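You operate a simulated robot arm through the tools that you are given. There is no shell and no other tool.

You run a simulated robot arm. Do the job below in one go: nothing can be reset, and whatever is moved stays where it is left.

Task
Tighten the four housing bolts to 20 Nm in dot order.
Fine: set the torque dial first; orange driver, put back; one dot first, four dots last, one run each. Set down upright: orange driver.

Only the result counts: the job must be done as asked and must still hold three seconds after the hand-in. Knocking over, shifting, dropping, spilling or breaking anything else fails it.

Robot
A 7-joint arm with a two-finger parallel gripper, fixed in place. Base frame: the origin is on the floor under the middle of its stand, x ahead of it, y to its left, z up; the work surface is at about z = 0.88. Lengths are in m, angles in degrees, forces in N, time in s.
With the tool pointing down near the work surface it reaches from about 0.3 to 0.7 m from the base axis. Its first joint turns from -66.0 to 66.0 degrees. Payload 1.57 kg.
Tool frame: the origin (TCP) lies between the finger pads and is the grasp point; the fingertips stand 0.03 m ahead of it; z points along the fingers, y is the line along which they close. Largest opening 0.11 m; finger width 0.024, thickness 0.012; the body of the gripper, 0.048 by 0.112 m, starts 0.078 m behind the TCP.
Orientation is that of the tool frame in the base frame, as a unit quaternion [w, x, y, z]. With the fingers straight down and closing along the base's y, the tool's x points along the base's -x, its y along +y and its z along -z.

Tools
- The arm moves only by the tool jog_arm. Its argument "moves" is a list of rows, each an object (a shift or turn left out is 0, a gripper value left out holds the last) with "gripper": the gripper command, from -1 (fully open) to 1 (shut), values between in proportion; "offset": the shift along the tool's x, y, z in m, a list of three; "rotation": the turn, a rotation vector about the tool's x, y, z in degrees, a list of three. In form: [{"gripper": gripper, "offset": [dx, dy, dz], "rotation": [ax, ay, az]}, ...]. A call has 1 to 20 rows; each row shifts and turns the commanded pose from where the row before left it, along the tool's axes as they then stand. A row lasts 0.2 s, in which the tool goes at most 0.05 m and 8.6 degrees; a call with a longer step from one row to the next is refused whole, and so is a gripper value outside its range. Where a pose cannot be reached the arm comes as near as it can. A force on the tool above 40 N (or 10 N above the force at the start of the call, whichever is more), or a blocked arm, ends the call early, and 0.2 s more pass. Each finger travels about 0.108 m/s and halts on what it meets, pressing with about 21 N; the grip force reading is that of the motor and also rises with nothing between the fingers. The clock runs only during rows and for 0.2 s after the last one: add rows that do not move to give the fingers time. It gives the time, the measured TCP pose, the force on the tool (base axes), the opening and the grip force at its end, in the units of the frame above (readings bear some noise), with the torque about the TCP (base axes, N m) and any sound that the robot's microphone picked up, and new pictures: "show" is both (left out), scene, wrist or none.
- Cameras (640 x 400 px; columns grow to the right, rows downward): "scene" is fixed at [0.1536, -0.3785, 1.4158]; the picture's right is [0.88, -0.48, 0.00], its down [-0.21, -0.39, -0.90] and it looks along [0.43, 0.79, -0.44] (base axes); focal length 225 px, centre (320, 200). "wrist" rides on the gripper at [0.07, 0.016, -0.141] in the tool frame; the picture's right is [-0.23, 0.97, 0.00], its down [-0.86, -0.20, -0.48] and it looks along [-0.47, -0.11, 0.88] (tool axes); focal length 222 px, centre (320, 200). There is no depth. A picture from a camera that has moved, and an enlarged one, comes with that camera's place and axes in the base frame and with its lens.
- inspect(camera, box): a new picture of the part [left, top, right, bottom] of that camera's present view, enlarged. The clock stands still meanwhile.
- finish_job(): hands the job in; it is judged then, once.

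Places have to be worked out from the pictures, the camera data and where the tool is seen. Open the gripper and draw the arm clear of the work before you hand the job in, unless the task says otherwise.

The tools are called after ">>>" as a command line: name --argument value ..., lists and objects as JSON in quotes. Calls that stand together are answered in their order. jog_arm: Moves the arm, as the interface text tells. Its arguments: {"type":"object","properties":{"moves":{"type":"array","items":{"type":"object","properties":{"gripper":{"type":"number"},"offset":{"type":"array","items":{"type":"number"}},"rotation":{"type":"array","items":{"type":"number"}}}}},"show":{"type":"string","enum":["both","scene","wrist","none"]}},"required":["moves"]} The other tools are called the same way: inspect (camera, box) takes an enlarged picture of a part of a camera's view; finish_job () hands the job in.

At the start:

```text
time: 0.0
tcp_pos: [0.3426, -0.1078, 1.3123]
ee_rot: [0.001, 0.0, 1.0, 0.0]
ft_force: [1.1, 0.1, -0.4]
ft_torque: [0.01, 0.04, -0.01]
opening: 0.1099
finger_force: 0.0
```

scene: 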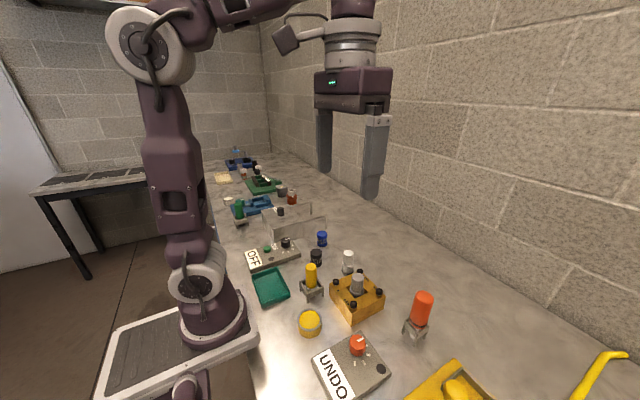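
wrist: 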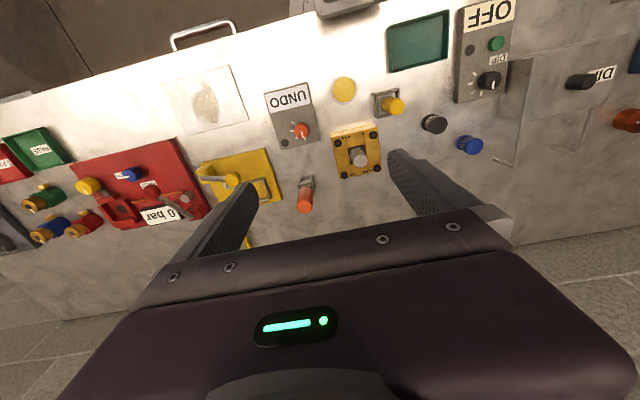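

I start by enlarging the areas with the housing, the drivers and the dial boxes to understand the layout.

>>> inspect --camera "scene" --box '[290, 260, 450, 400]'

>>> inspect --camera "wrist" --box '[240, 60, 420, 220]'

>>> inspect --camera "wrist" --box '[370, 0, 550, 160]'

>>> inspect --camera "scene" --box '[220, 180, 350, 310]'

```text
2.86 times, centred on (370, 330) of scene
camera zoom: at [0.1536, -0.3785, 1.4158], right [0.88, -0.48, 0.0], down [-0.21, -0.39, -0.9], along [0.43, 0.79, -0.44], focal length 644 px, centre (177, -171)
```

zoom: 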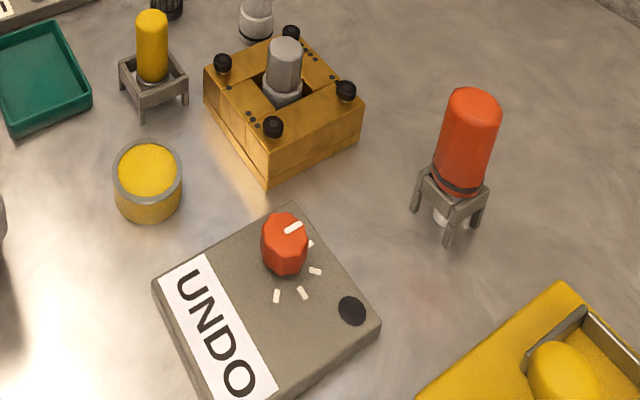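

```text
2.50 times, centred on (330, 140) of wrist
camera zoom: at [0.273, -0.0916, 1.4529], right [0.23, 0.97, 0.0], down [0.86, -0.2, 0.48], along [0.47, -0.11, -0.88], focal length 555 px, centre (295, 350)
```

zoom: 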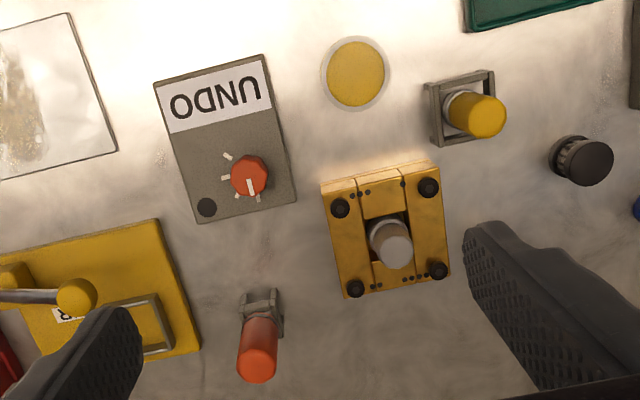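

```text
2.50 times, centred on (460, 80) of wrist
camera zoom: at [0.273, -0.0916, 1.4529], right [0.23, 0.97, 0.0], down [0.86, -0.2, 0.48], along [0.47, -0.11, -0.88], focal length 555 px, centre (-30, 500)
```

zoom: 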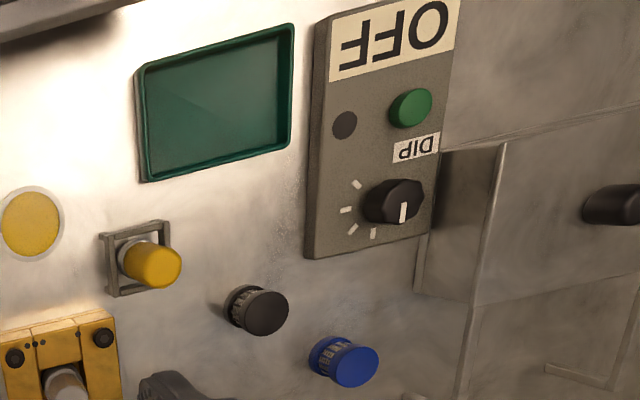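

```text
3.08 times, centred on (285, 245) of scene
camera zoom: at [0.1536, -0.3785, 1.4158], right [0.88, -0.48, 0.0], down [-0.21, -0.39, -0.9], along [0.43, 0.79, -0.44], focal length 693 px, centre (428, 62)
```

zoom: 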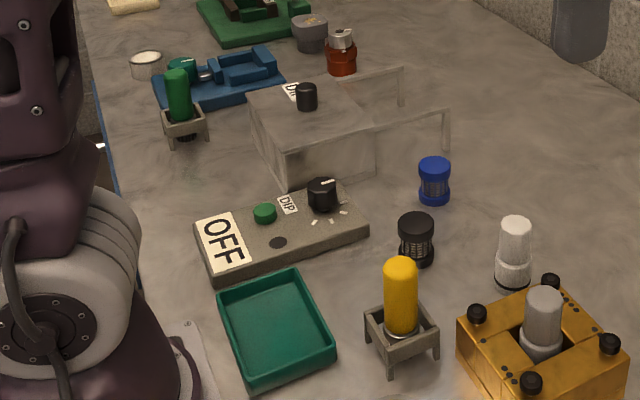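

The orange knob box reading "UNDO" looks like the torque dial for the orange driver (about x 0.37, y -0.16), the housing is near (0.45, -0.04) and the orange driver stands near (0.52, -0.185). I lower the wrist camera toward the dial to read its marks.

>>> jog_arm --moves '[{"gripper": -1, "offset": [0.007, -0.005, 0.04]}, {"offset": [0.007, -0.005, 0.04]}, {"offset": [0.007, -0.005, 0.04]}, {"offset": [0.007, -0.005, 0.04]}, {"offset": [0.007, -0.005, 0.04]}, {"offset": [0.007, -0.005, 0.03]}]' --show "both"

```text
time: 1.4
tcp_pos: [0.3014, -0.1366, 1.0834]
ee_rot: [0.0, 0.0, 1.0, 0.0]
ft_force: [-0.4, -0.4, -0.6]
ft_torque: [0.02, -0.03, 0.03]
opening: 0.1102
finger_force: 0.1
camera wrist: at [0.232, -0.1208, 1.2231], right [0.23, 0.97, 0.0], down [0.85, -0.2, 0.48], along [0.47, -0.11, -0.88], focal length 222 px, centre (320, 200)
```

scene: 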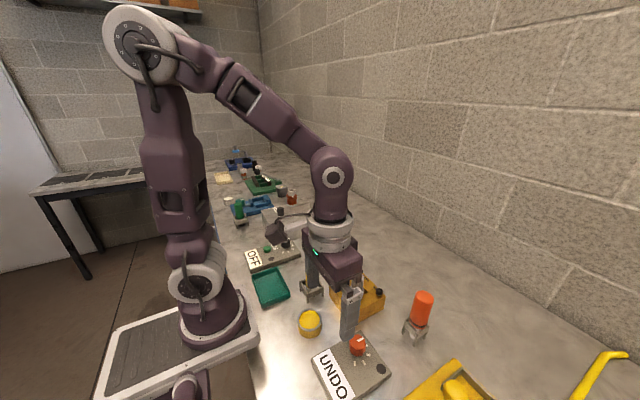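
wrist: 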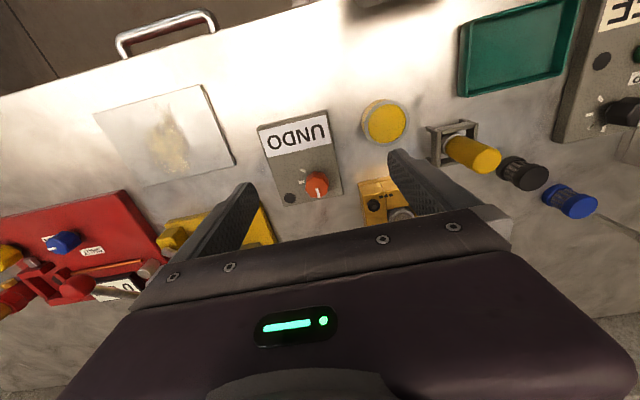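

>>> inspect --camera "wrist" --box '[245, 95, 365, 215]'

>>> inspect --camera "wrist" --box '[350, 170, 420, 230]'

>>> inspect --camera "scene" --box '[390, 280, 450, 350]'

>>> inspect --camera "scene" --box '[300, 320, 400, 400]'

```text
3.33 times, centred on (305, 155) of wrist
camera zoom: at [0.232, -0.1208, 1.2231], right [0.23, 0.97, 0.0], down [0.85, -0.2, 0.48], along [0.47, -0.11, -0.88], focal length 740 px, centre (370, 350)
```

zoom: 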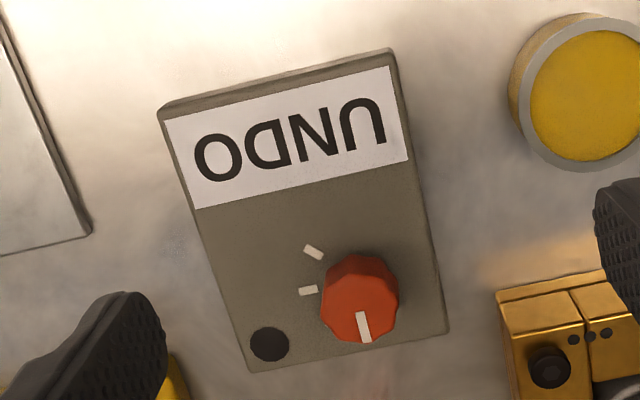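

```text
6.67 times, centred on (385, 200) of wrist
camera zoom: at [0.232, -0.1208, 1.2231], right [0.23, 0.97, 0.0], down [0.85, -0.2, 0.48], along [0.47, -0.11, -0.88], focal length 1481 px, centre (-113, 200)
```

zoom: 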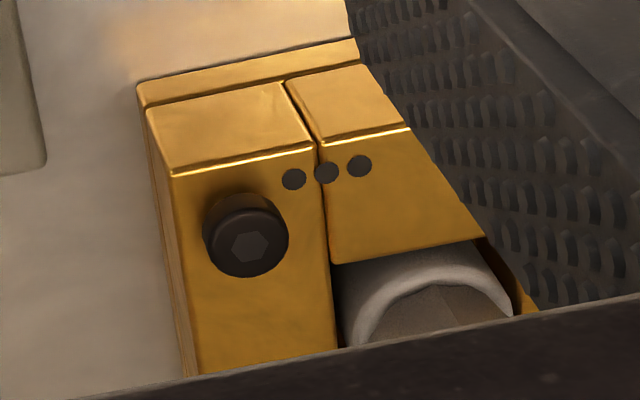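

```text
5.71 times, centred on (420, 315) of scene
camera zoom: at [0.1536, -0.3785, 1.4158], right [0.88, -0.48, 0.0], down [-0.21, -0.39, -0.9], along [0.43, 0.79, -0.44], focal length 1288 px, centre (-251, -457)
```

zoom: 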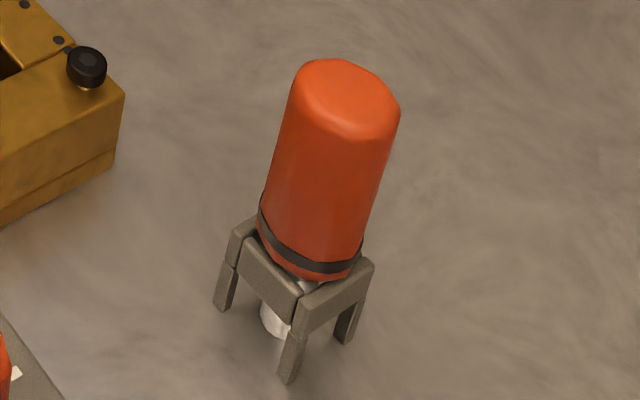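

```text
5.00 times, centred on (350, 360) of scene
camera zoom: at [0.1536, -0.3785, 1.4158], right [0.88, -0.48, 0.0], down [-0.21, -0.39, -0.9], along [0.43, 0.79, -0.44], focal length 1127 px, centre (170, -600)
```

zoom: 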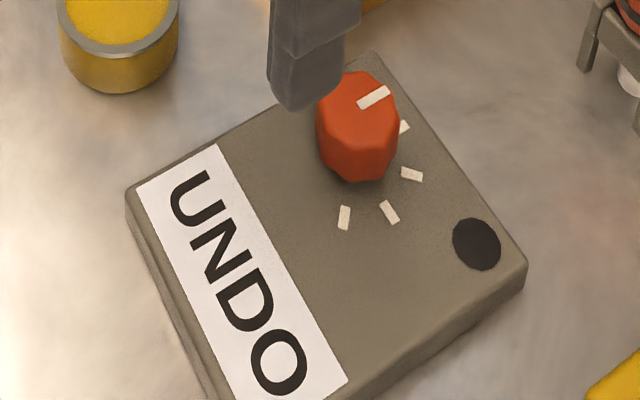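

The dial ticks sit at the pointer (+x) and at 45° steps clockwise from it; the knob centre works out to about (0.365, -0.156) with its top near z 0.941. I move over the knob and down to z≈0.99 to check alignment before gripping.

>>> jog_arm --moves '[{"offset": [-0.032, -0.01, 0]}, {"offset": [-0.032, -0.0096, 0]}, {"offset": [0, 0, 0.045]}, {"offset": [0, 0, 0.045]}, {"gripper": -0.5}]' --show "both"

```text
time: 2.6
tcp_pos: [0.3635, -0.1563, 0.9919]
ee_rot: [-0.001, 0.001, 1.0, -0.001]
ft_force: [-0.2, 0.2, 0.1]
ft_torque: [0.03, 0.0, 0.03]
opening: 0.0824
finger_force: 0.1
camera wrist: at [0.2942, -0.1403, 1.1322], right [0.23, 0.97, 0.0], down [0.86, -0.2, 0.48], along [0.47, -0.11, -0.88], focal length 222 px, centre (320, 200)
```

scene: 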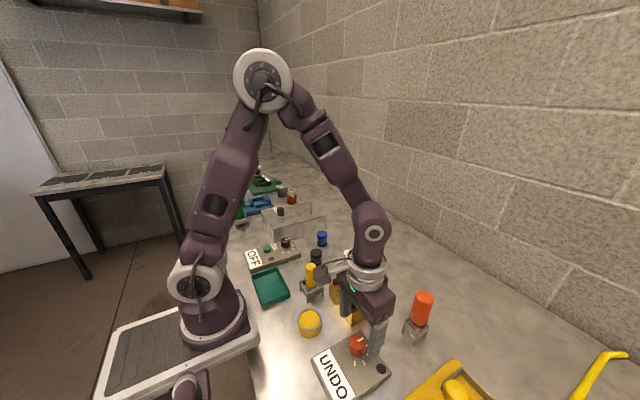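
wrist: 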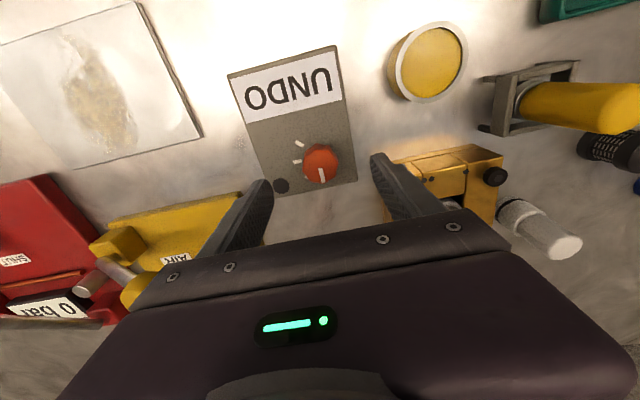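

>>> inspect --camera "wrist" --box '[270, 120, 370, 200]'

>>> inspect --camera "scene" --box '[330, 310, 430, 390]'

```text
5.00 times, centred on (320, 160) of wrist
camera zoom: at [0.2942, -0.1403, 1.1322], right [0.23, 0.97, 0.0], down [0.86, -0.2, 0.48], along [0.47, -0.11, -0.88], focal length 1111 px, centre (320, 400)
```

zoom: 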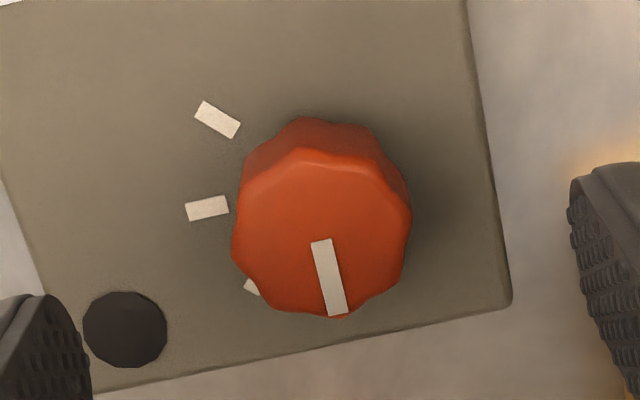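

```text
5.00 times, centred on (380, 350) of scene
camera zoom: at [0.1536, -0.3785, 1.4158], right [0.88, -0.48, 0.0], down [-0.21, -0.39, -0.9], along [0.43, 0.79, -0.44], focal length 1127 px, centre (20, -550)
```

zoom: 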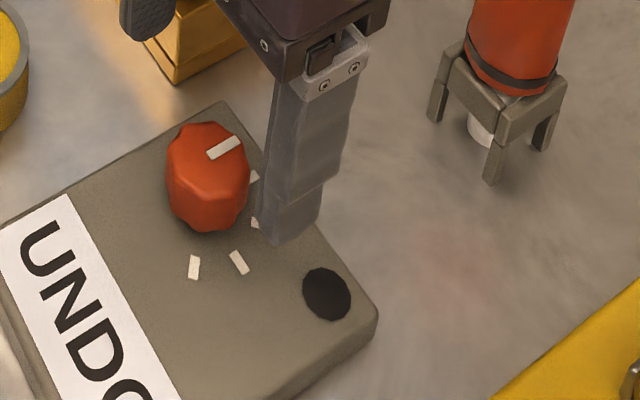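

The knob sits centred under the TCP (about 0.364, -0.156). I lower to z≈0.94 and close on it.

>>> jog_arm --moves '[{"offset": [-0.0005, 0, 0.026]}, {"offset": [0, 0, 0.026]}, {"gripper": 1}, {"gripper": 1}, {"gripper": 1}]' --show "both"

```text
time: 3.8
tcp_pos: [0.3645, -0.157, 0.9418]
ee_rot: [-0.001, 0.0, 1.0, 0.0]
ft_force: [-1.0, 2.3, -11.3]
ft_torque: [-0.57, -0.96, -0.01]
opening: 0.0336
finger_force: 41.5
camera wrist: at [0.295, -0.1405, 1.0808], right [0.23, 0.97, 0.0], down [0.86, -0.2, 0.48], along [0.47, -0.11, -0.88], focal length 222 px, centre (320, 200)
```

scene: 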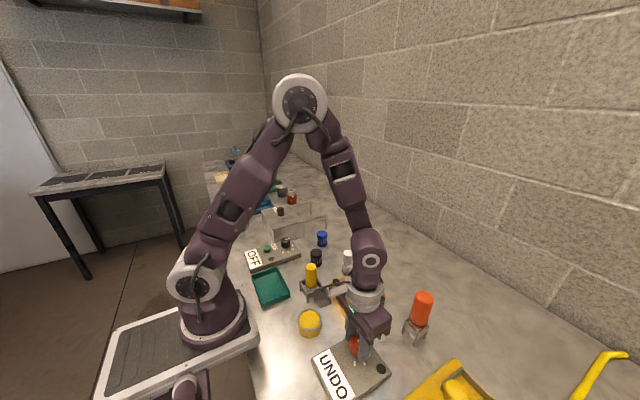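
wrist: 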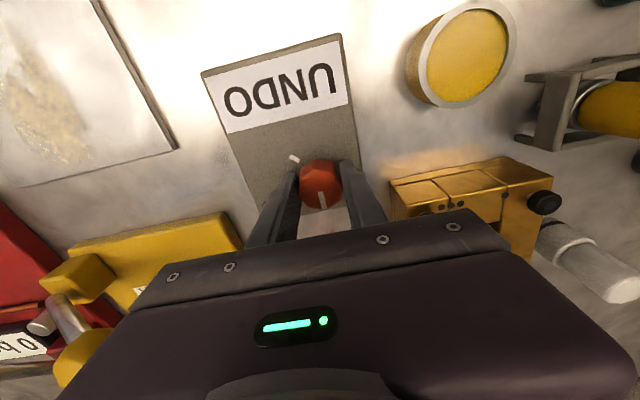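

The knob is gripped (opening 0.034). I turn it clockwise by 45° to the next tick and read the display.

>>> jog_arm --moves '[{"rotation": [0, 0, 7.5]}, {"rotation": [0, 0, 7.5]}, {"rotation": [0, 0, 7.5]}, {"rotation": [0, 0, 7.5]}, {"rotation": [0, 0, 7.5]}, {"rotation": [0, 0, 7.5]}, {}]' --show "both"

```text
time: 5.4
tcp_pos: [0.3641, -0.1557, 0.9405]
ee_rot: [-0.001, 0.383, 0.924, 0.0]
ft_force: [-2.8, 11.1, -1.2]
ft_torque: [1.13, 0.13, 0.02]
opening: 0.0335
finger_force: 41.6
camera wrist: at [0.3274, -0.0954, 1.0809], right [0.85, 0.53, 0.0], down [0.46, -0.75, 0.48], along [0.25, -0.41, -0.88], focal length 222 px, centre (320, 200)
```

scene: 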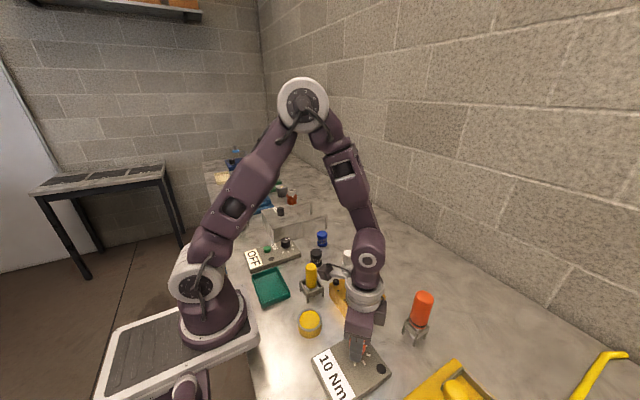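
wrist: 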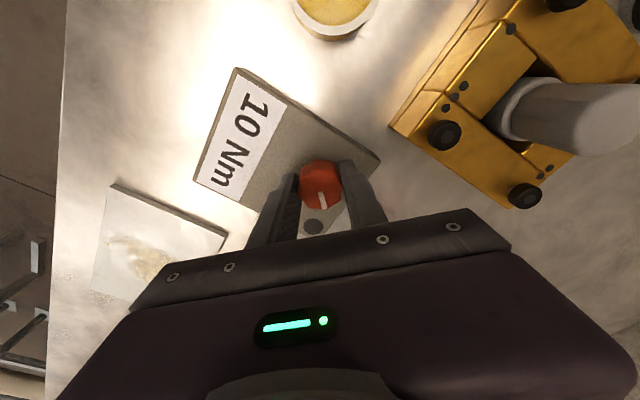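

The display now reads "10 Nm", so the next tick should be 20 Nm. I turn another 45°.

>>> jog_arm --moves '[{"rotation": [0, 0, 7.5]}, {"rotation": [0, 0, 7.5]}, {"rotation": [0, 0, 7.5]}, {"rotation": [0, 0, 7.5]}, {"rotation": [0, 0, 7.5]}, {"rotation": [0, 0, 7.5]}, {}]' --show "both"

```text
time: 7.0
tcp_pos: [0.3653, -0.1574, 0.9411]
ee_rot: [0.001, 0.707, 0.708, 0.001]
ft_force: [9.8, 27.0, -5.6]
ft_torque: [0.76, 0.34, 0.02]
opening: 0.0333
finger_force: 41.5
camera wrist: at [0.382, -0.0874, 1.0816], right [0.97, -0.23, 0.0], down [-0.2, -0.86, 0.48], along [-0.11, -0.47, -0.88], focal length 222 px, centre (320, 200)
```

scene: 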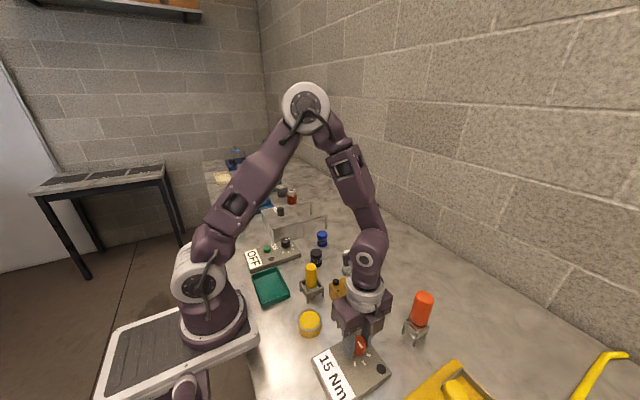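
wrist: 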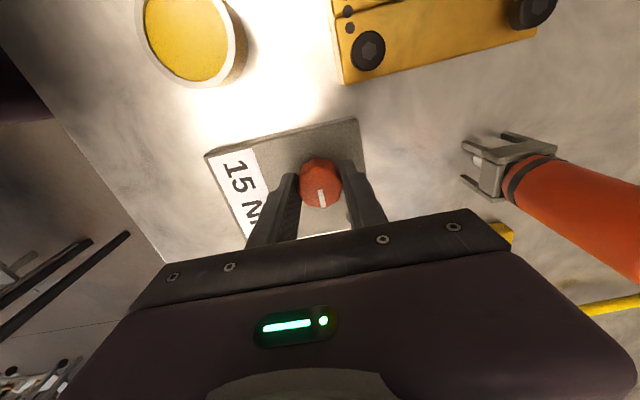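

The display reads 15 Nm, and a side force of 27 N has built up, so my grip is slightly off the knob axis. I release, let the arm relax and check the alignment before the last step.

>>> jog_arm --moves '[{"gripper": -0.3}, {"gripper": -0.3}]' --show "both"

>>> inspect --camera "wrist" --box '[270, 140, 370, 220]'

>>> inspect --camera "scene" --box '[300, 320, 400, 400]'

```text
time: 7.6
tcp_pos: [0.3642, -0.1588, 0.9424]
ee_rot: [0.001, 0.707, 0.707, -0.001]
ft_force: [-0.4, -0.1, -0.6]
ft_torque: [-0.03, 0.02, -0.02]
opening: 0.0714
finger_force: 0.0
camera wrist: at [0.3812, -0.0888, 1.0815], right [0.97, -0.23, 0.0], down [-0.2, -0.85, 0.48], along [-0.11, -0.47, -0.88], focal length 222 px, centre (320, 200)
```

scene: 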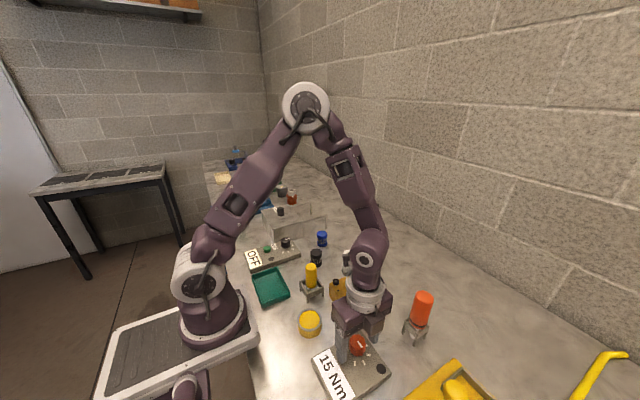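
wrist: 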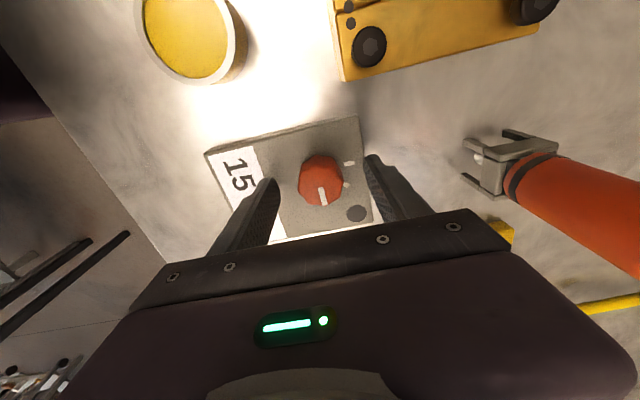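

```text
5.00 times, centred on (320, 180) of wrist
camera zoom: at [0.3812, -0.0888, 1.0815], right [0.97, -0.23, 0.0], down [-0.2, -0.85, 0.48], along [-0.11, -0.47, -0.88], focal length 1111 px, centre (320, 300)
```

zoom: 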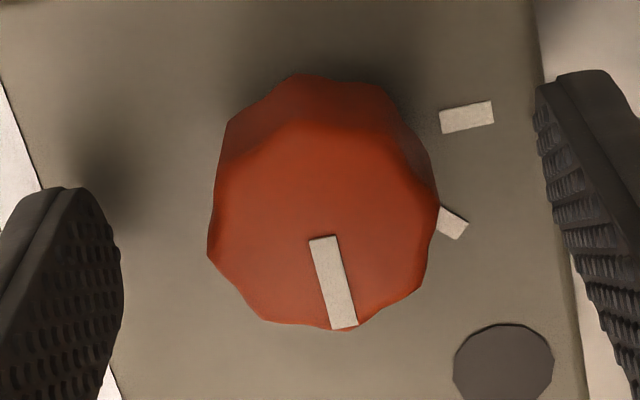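

```text
5.00 times, centred on (350, 360) of scene
camera zoom: at [0.1536, -0.3785, 1.4158], right [0.88, -0.48, 0.0], down [-0.21, -0.39, -0.9], along [0.43, 0.79, -0.44], focal length 1127 px, centre (170, -600)
```

zoom: 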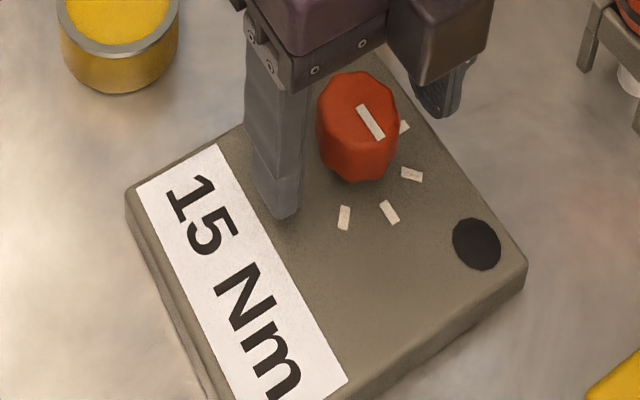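

Triangulating both wrist views puts the knob axis at about (0.366, -0.156), so I was ~2 mm off in y. With the fingers open I re-centre, rotate back 90° to avoid a joint limit, and then regrip.

>>> jog_arm --moves '[{"gripper": -0.15, "offset": [0.0024, 0.001, 0]}, {"rotation": [0, 0, -8.5]}, {"rotation": [0, 0, -8.5]}, {"rotation": [0, 0, -8.5]}, {"rotation": [0, 0, -8.5]}, {"rotation": [0, 0, -8.5]}, {"rotation": [0, 0, -8.5]}, {"rotation": [0, 0, -8.5]}, {"rotation": [0, 0, -8.5]}, {"rotation": [0, 0, -8.5]}, {"rotation": [0, 0, -8.5]}, {"rotation": [0, 0, -5]}, {}]' --show "both"

>>> inspect --camera "wrist" --box '[270, 140, 370, 220]'

```text
time: 10.4
tcp_pos: [0.3647, -0.156, 0.9406]
ee_rot: [-0.001, -0.001, 1.0, 0.0]
ft_force: [0.0, 0.9, 0.0]
ft_torque: [-0.03, 0.03, -0.01]
opening: 0.0633
finger_force: 0.1
camera wrist: at [0.2963, -0.1389, 1.0809], right [0.23, 0.97, 0.0], down [0.86, -0.2, 0.48], along [0.47, -0.11, -0.88], focal length 222 px, centre (320, 200)
```

scene: 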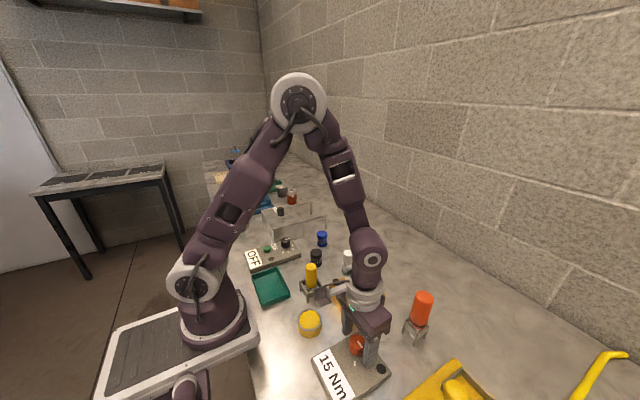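
wrist: 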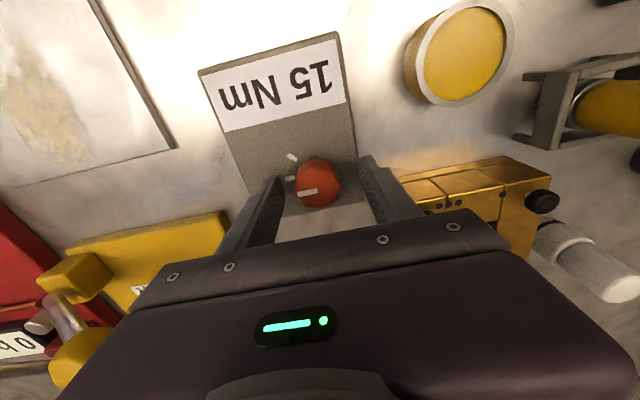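

```text
5.00 times, centred on (320, 180) of wrist
camera zoom: at [0.2963, -0.1389, 1.0809], right [0.23, 0.97, 0.0], down [0.86, -0.2, 0.48], along [0.47, -0.11, -0.88], focal length 1111 px, centre (320, 300)
```

zoom: 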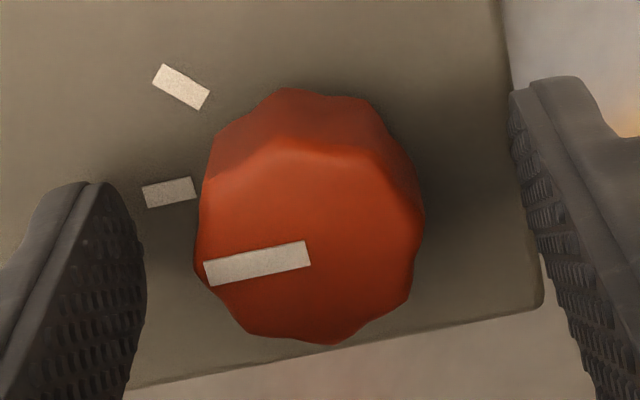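

The knob centre is ~2 mm toward -y of the TCP in this view. I nudge the tool by that, grip and turn 45° clockwise to the 20 Nm tick.

>>> jog_arm --moves '[{"offset": [-0.0003, -0.0018, 0]}, {"gripper": 1}, {"gripper": 1}, {"rotation": [0, 0, 7.5]}, {"rotation": [0, 0, 7.5]}, {"rotation": [0, 0, 7.5]}, {"rotation": [0, 0, 7.5]}, {"rotation": [0, 0, 7.5]}, {"rotation": [0, 0, 7.5]}, {}]' --show "both"

```text
time: 12.6
tcp_pos: [0.3662, -0.1577, 0.9413]
ee_rot: [-0.001, 0.383, 0.924, -0.001]
ft_force: [-9.2, -1.1, -22.5]
ft_torque: [0.17, -0.48, 0.0]
opening: 0.0336
finger_force: 41.6
camera wrist: at [0.3288, -0.0965, 1.0809], right [0.85, 0.53, 0.0], down [0.46, -0.75, 0.48], along [0.25, -0.41, -0.88], focal length 222 px, centre (320, 200)
```

scene: 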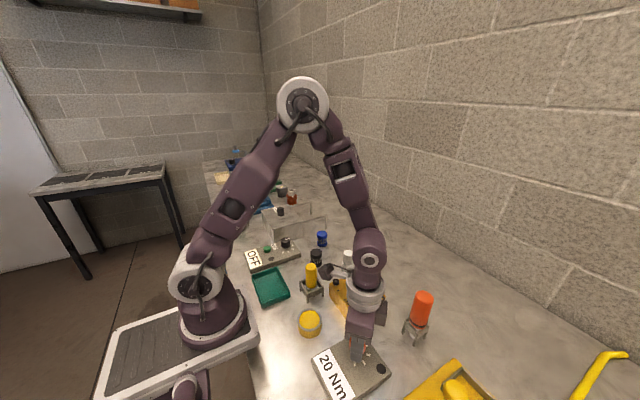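
wrist: 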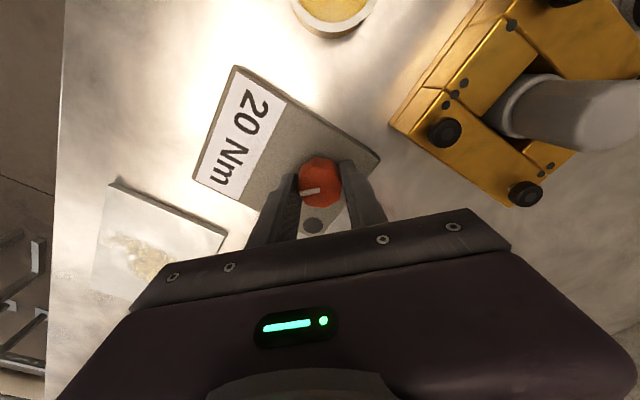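

The display reads "20 Nm". I release the knob, rise straight up and rotate the hand back, then look again.

>>> jog_arm --moves '[{"gripper": -0.3}, {"gripper": -0.3}, {"offset": [0, 0, -0.04]}, {"offset": [0, 0, -0.05]}, {"offset": [0, 0, -0.05], "rotation": [0, 0, -7.5]}, {"offset": [0, 0, -0.04], "rotation": [0, 0, -7.5]}, {"rotation": [0, 0, -7.5]}, {"rotation": [0, 0, -7.5]}, {"rotation": [0, 0, -7.5]}, {"rotation": [0, 0, -7.5]}]' --show "both"

>>> inspect --camera "wrist" --box '[230, 80, 430, 220]'

>>> inspect --camera "scene" --box '[300, 320, 400, 400]'

```text
time: 14.8
tcp_pos: [0.3656, -0.1568, 1.1221]
ee_rot: [0.0, -0.001, 1.0, 0.0]
ft_force: [-0.2, 0.6, 0.3]
ft_torque: [-0.01, -0.02, 0.02]
opening: 0.0717
finger_force: 0.1
camera wrist: at [0.2972, -0.1409, 1.2613], right [0.23, 0.97, 0.0], down [0.86, -0.2, 0.48], along [0.47, -0.11, -0.88], focal length 222 px, centre (320, 200)
```

scene: 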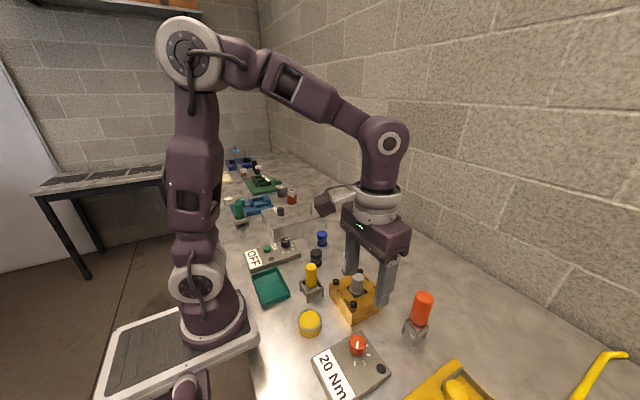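
wrist: 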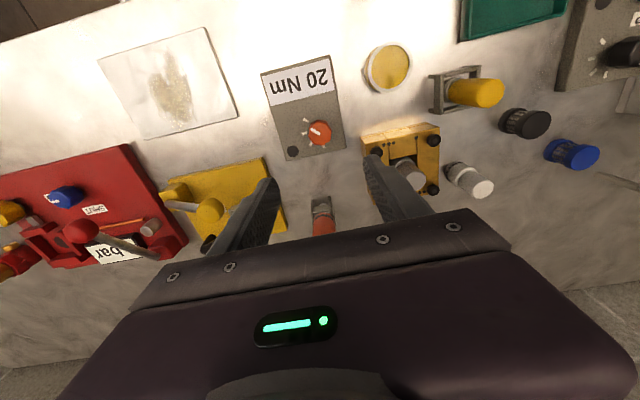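

```text
2.86 times, centred on (330, 150) of wrist
camera zoom: at [0.2972, -0.1409, 1.2613], right [0.23, 0.97, 0.0], down [0.86, -0.2, 0.48], along [0.47, -0.11, -0.88], focal length 635 px, centre (291, 343)
```

zoom: 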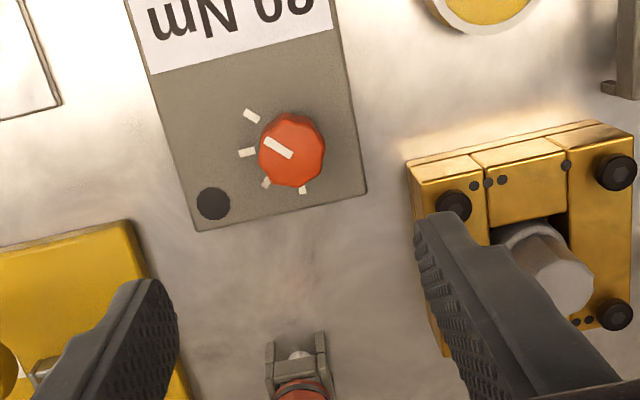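

```text
5.00 times, centred on (350, 360) of scene
camera zoom: at [0.1536, -0.3785, 1.4158], right [0.88, -0.48, 0.0], down [-0.21, -0.39, -0.9], along [0.43, 0.79, -0.44], focal length 1127 px, centre (170, -600)
```

zoom: 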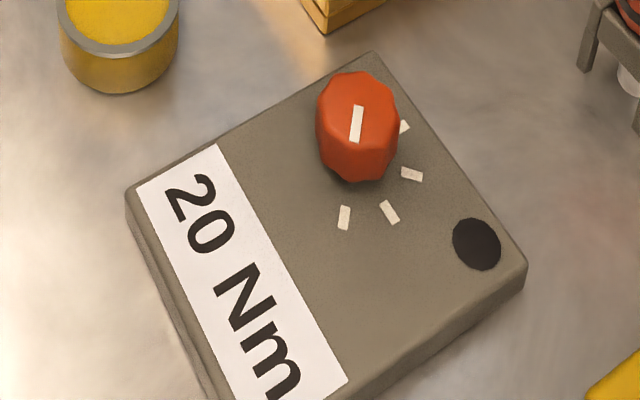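

The dial stays at 20 Nm. Now I enlarge the housing in the scene view to count the dots at each bolt.

>>> inspect --camera "scene" --box '[322, 265, 392, 325]'

>>> inspect --camera "scene" --box '[330, 265, 360, 295]'

>>> inspect --camera "scene" --box '[340, 290, 370, 320]'

>>> inspect --camera "wrist" --box '[360, 120, 450, 200]'

```text
6.67 times, centred on (357, 295) of scene
camera zoom: at [0.1536, -0.3785, 1.4158], right [0.88, -0.48, 0.0], down [-0.21, -0.39, -0.9], along [0.43, 0.79, -0.44], focal length 1502 px, centre (73, -433)
```

zoom: 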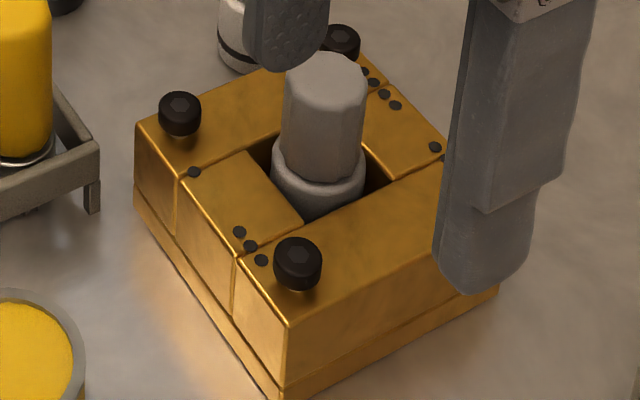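

```text
13.33 times, centred on (345, 280) of scene
camera zoom: at [0.1536, -0.3785, 1.4158], right [0.88, -0.48, 0.0], down [-0.21, -0.39, -0.9], along [0.43, 0.79, -0.44], focal length 3004 px, centre (-13, -867)
```

zoom: 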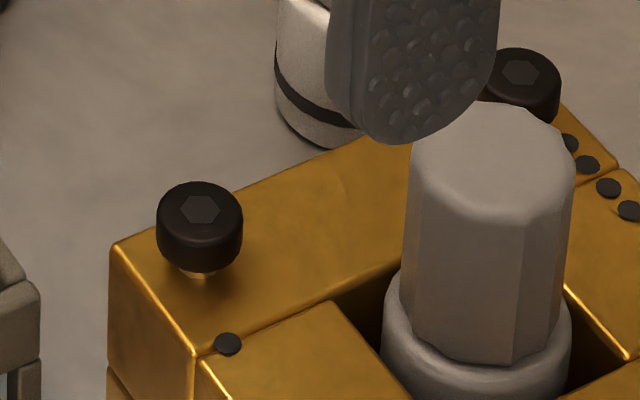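

```text
13.33 times, centred on (355, 305) of scene
camera zoom: at [0.1536, -0.3785, 1.4158], right [0.88, -0.48, 0.0], down [-0.21, -0.39, -0.9], along [0.43, 0.79, -0.44], focal length 3004 px, centre (-147, -1200)
```

zoom: 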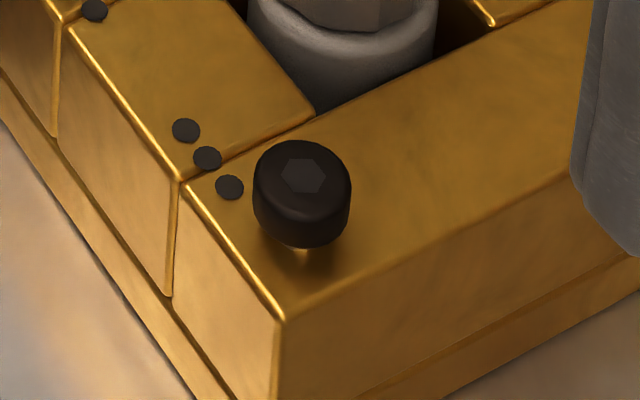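

```text
5.00 times, centred on (405, 160) of wrist
camera zoom: at [0.2972, -0.1409, 1.2613], right [0.23, 0.97, 0.0], down [0.86, -0.2, 0.48], along [0.47, -0.11, -0.88], focal length 1111 px, centre (-105, 400)
```

zoom: 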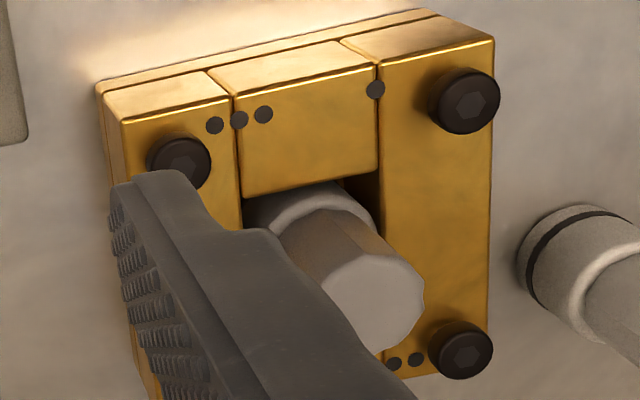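

Bolt at (-x,+y) has one dot and bolt at (-x,-y) has three; the other two are hidden by the finger. I move over the orange driver at height, which should also clear the scene view of the housing.

>>> jog_arm --moves '[{"offset": [-0.038, -0.007, 0], "gripper": -0.6}, {"offset": [-0.038, -0.007, 0]}, {"offset": [-0.038, -0.007, 0]}, {"offset": [-0.04, -0.006, 0]}, {}]' --show "both"

>>> inspect --camera "scene" --box '[322, 265, 392, 325]'

>>> inspect --camera "scene" --box '[353, 268, 389, 300]'

>>> inspect --camera "wrist" --box '[270, 120, 370, 200]'

```text
time: 16.0
tcp_pos: [0.5196, -0.1847, 1.1211]
ee_rot: [0.0, -0.001, 1.0, 0.0]
ft_force: [0.2, 0.2, -0.6]
ft_torque: [0.02, 0.02, 0.02]
opening: 0.0879
finger_force: 0.2
camera wrist: at [0.4515, -0.1692, 1.2612], right [0.23, 0.97, 0.0], down [0.86, -0.2, 0.48], along [0.47, -0.11, -0.88], focal length 222 px, centre (320, 200)
```

scene: 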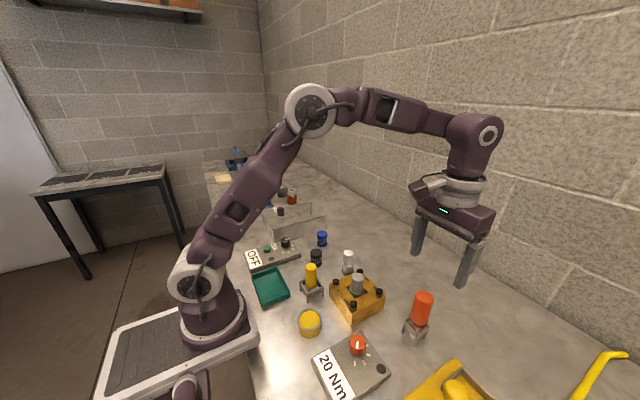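
wrist: 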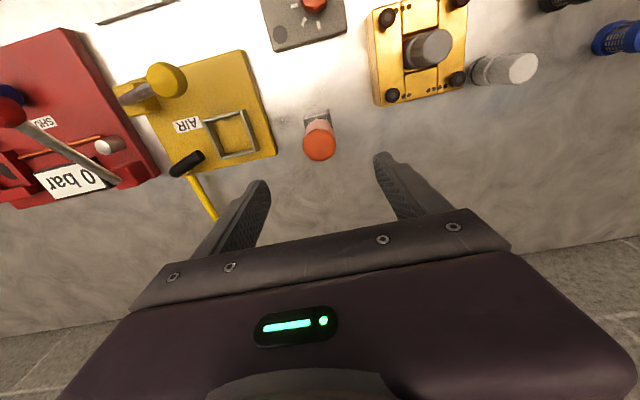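

```text
6.67 times, centred on (357, 295) of scene
camera zoom: at [0.1536, -0.3785, 1.4158], right [0.88, -0.48, 0.0], down [-0.21, -0.39, -0.9], along [0.43, 0.79, -0.44], focal length 1502 px, centre (73, -433)
```

zoom: 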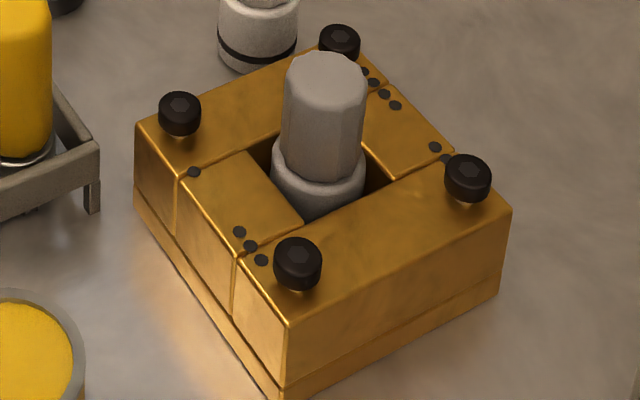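

```text
12.50 times, centred on (371, 284) of scene
camera zoom: at [0.1536, -0.3785, 1.4158], right [0.88, -0.48, 0.0], down [-0.21, -0.39, -0.9], along [0.43, 0.79, -0.44], focal length 2816 px, centre (-318, -850)
```

zoom: 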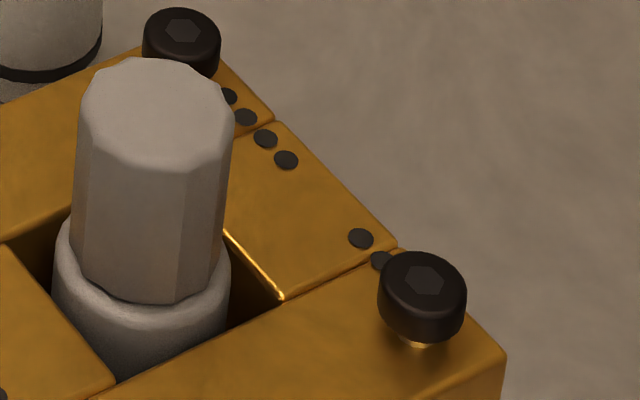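

```text
5.00 times, centred on (320, 160) of wrist
camera zoom: at [0.4515, -0.1692, 1.2612], right [0.23, 0.97, 0.0], down [0.86, -0.2, 0.48], along [0.47, -0.11, -0.88], focal length 1111 px, centre (320, 400)
```

zoom: 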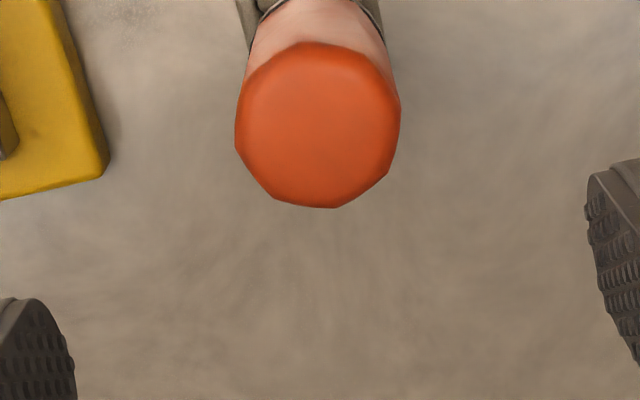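

The +x bolts show two dots (-y side) and four dots (+y side), so the order is (-x,+y) → (+x,-y) → (-x,-y) → (+x,+y). The driver axis computes to about (0.515, -0.185) with its top near z 1.015; I shift a little and lower to z≈1.06 for a closer alignment check.

>>> jog_arm --moves '[{"offset": [0.004, -0.0003, 0.03], "gripper": -0.6}, {"offset": [0, 0, 0.03]}, {}]' --show "both"

>>> inspect --camera "wrist" --box '[260, 100, 380, 200]'

>>> inspect --camera "scene" --box '[380, 250, 500, 350]'

```text
time: 16.8
tcp_pos: [0.5159, -0.185, 1.0624]
ee_rot: [0.0, -0.001, 1.0, 0.001]
ft_force: [-0.2, -0.5, 0.2]
ft_torque: [0.01, -0.04, 0.04]
opening: 0.088
finger_force: 0.1
camera wrist: at [0.4468, -0.1682, 1.2018], right [0.23, 0.97, 0.0], down [0.85, -0.2, 0.48], along [0.47, -0.11, -0.88], focal length 222 px, centre (320, 200)
```

scene: 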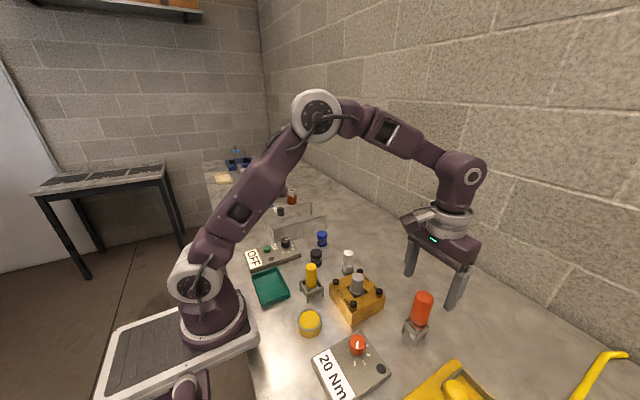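
wrist: 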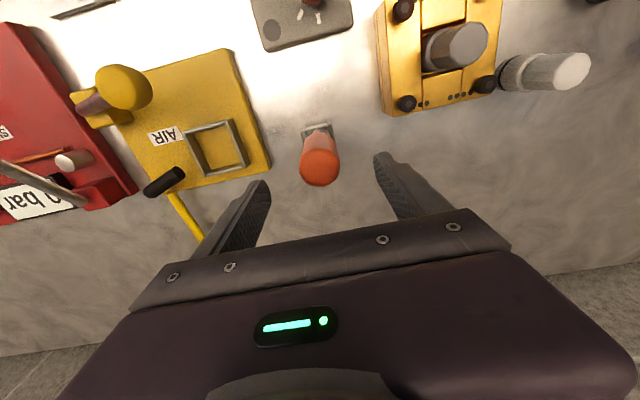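

```text
4.00 times, centred on (320, 150) of wrist
camera zoom: at [0.4468, -0.1682, 1.2018], right [0.23, 0.97, 0.0], down [0.85, -0.2, 0.48], along [0.47, -0.11, -0.88], focal length 888 px, centre (320, 400)
```

zoom: 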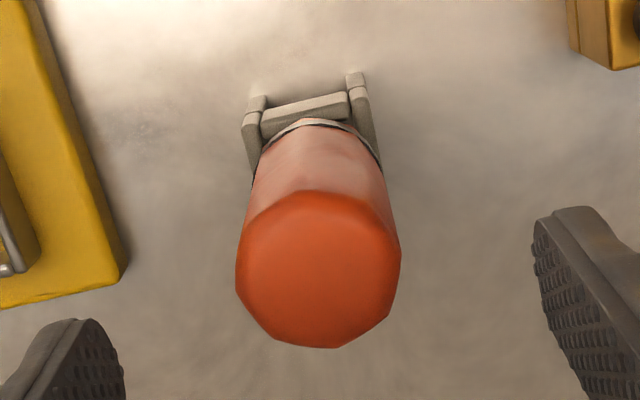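

```text
4.00 times, centred on (440, 300) of scene
camera zoom: at [0.1536, -0.3785, 1.4158], right [0.88, -0.48, 0.0], down [-0.21, -0.39, -0.9], along [0.43, 0.79, -0.44], focal length 901 px, centre (-160, -200)
```

zoom: 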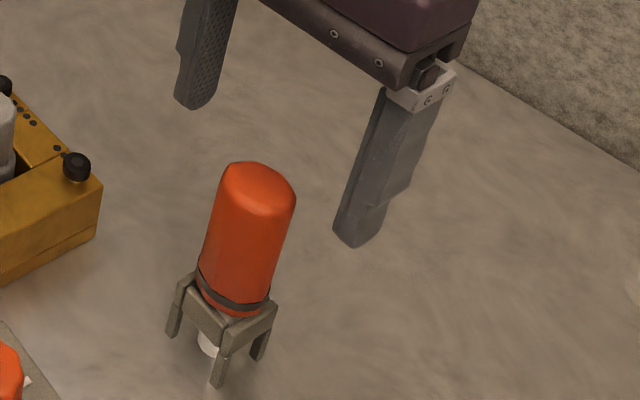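

The driver's top face centre works out to (0.516, -0.185), right under the TCP. I lower to z≈0.973 around the handle and close.

>>> jog_arm --moves '[{"offset": [0, -0.0003, 0.03]}, {"offset": [0, 0, 0.03]}, {"offset": [0, 0, 0.0285]}, {"gripper": 1}, {"gripper": 1}, {"gripper": 1}]' --show "both"

>>> inspect --camera "scene" --box '[370, 270, 490, 370]'

```text
time: 18.2
tcp_pos: [0.5159, -0.1841, 0.97]
ee_rot: [-0.001, 0.0, 1.0, 0.0]
ft_force: [0.6, -0.7, -0.9]
ft_torque: [0.03, -0.08, 0.0]
opening: 0.0379
finger_force: 20.9
camera wrist: at [0.4478, -0.168, 1.1118], right [0.23, 0.97, 0.0], down [0.86, -0.2, 0.48], along [0.47, -0.11, -0.88], focal length 222 px, centre (320, 200)
```

scene: 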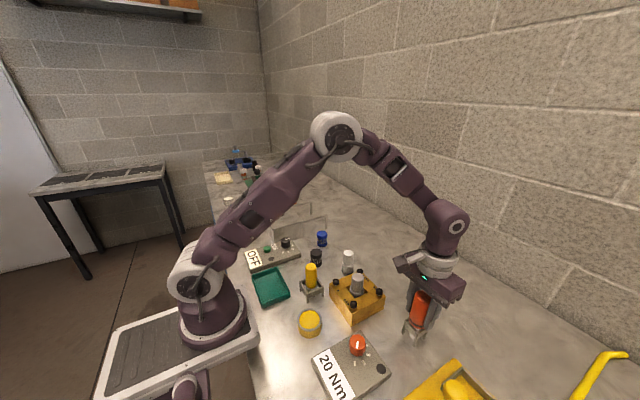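
wrist: 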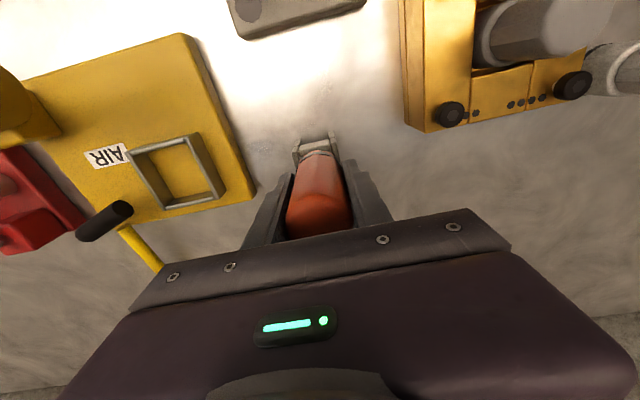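

```text
4.00 times, centred on (430, 320) of scene
camera zoom: at [0.1537, -0.3785, 1.4158], right [0.88, -0.48, 0.0], down [-0.21, -0.39, -0.9], along [0.43, 0.79, -0.44], focal length 901 px, centre (-120, -280)
```

zoom: 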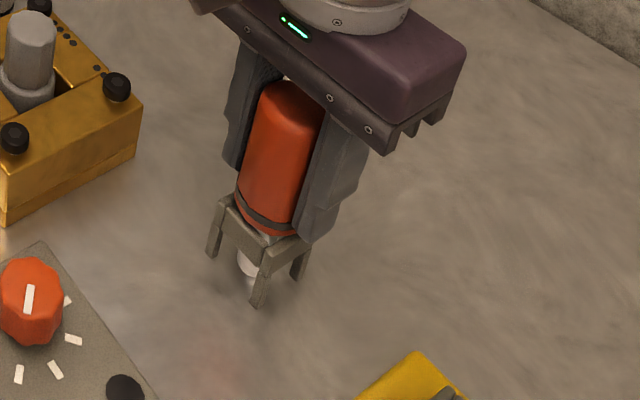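

The handle is gripped (opening 0.038, forces near zero). I lift it straight up out of the stand by 0.13 m.

>>> jog_arm --moves '[{"offset": [0, 0, -0.015]}, {"offset": [0, 0, -0.025]}, {"offset": [0, 0, -0.03]}, {"offset": [0, 0, -0.03]}, {"offset": [0, 0, -0.03]}, {}]' --show "both"

>>> inspect --camera "scene" --box '[380, 230, 500, 350]'

>>> inspect --camera "wrist" --box '[260, 120, 380, 220]'

```text
time: 19.6
tcp_pos: [0.5164, -0.1867, 1.1026]
ee_rot: [0.0, 0.0, 1.0, 0.0]
ft_force: [0.2, 0.1, -4.0]
ft_torque: [0.01, 0.02, 0.02]
opening: 0.0376
finger_force: 20.5
camera wrist: at [0.4464, -0.1701, 1.2428], right [0.23, 0.97, 0.0], down [0.86, -0.2, 0.48], along [0.47, -0.11, -0.88], focal length 222 px, centre (320, 200)
```

scene: 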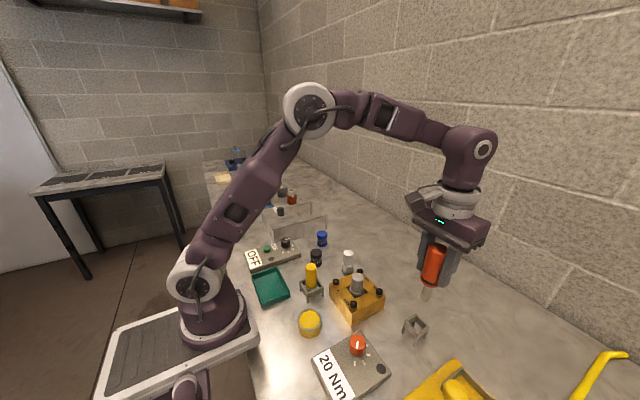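
wrist: 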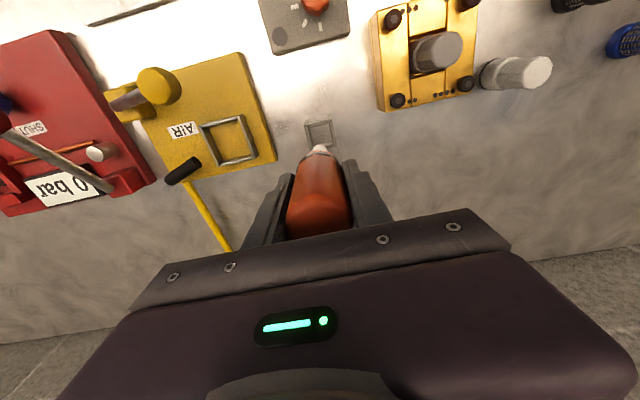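

```text
3.33 times, centred on (440, 290) of scene
camera zoom: at [0.1537, -0.3785, 1.4158], right [0.88, -0.48, 0.0], down [-0.21, -0.39, -0.9], along [0.43, 0.79, -0.44], focal length 751 px, centre (-80, -100)
```

zoom: 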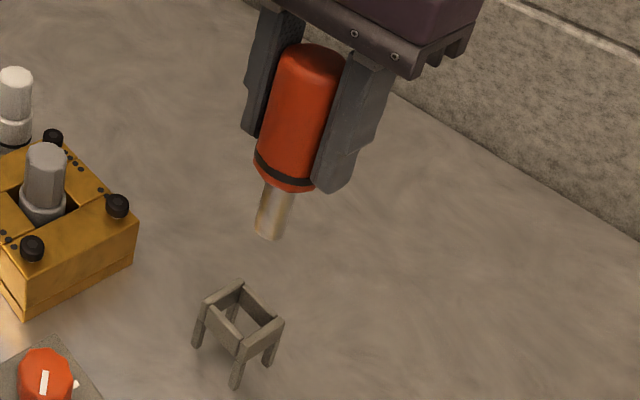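

```text
4.00 times, centred on (320, 170) of wrist
camera zoom: at [0.4464, -0.1701, 1.2428], right [0.23, 0.97, 0.0], down [0.86, -0.2, 0.48], along [0.47, -0.11, -0.88], focal length 888 px, centre (320, 320)
```

zoom: 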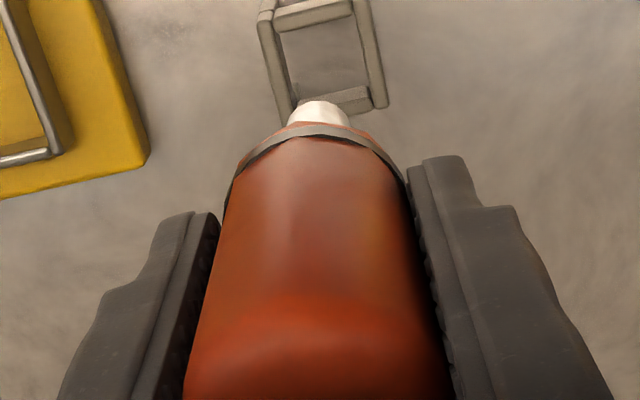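

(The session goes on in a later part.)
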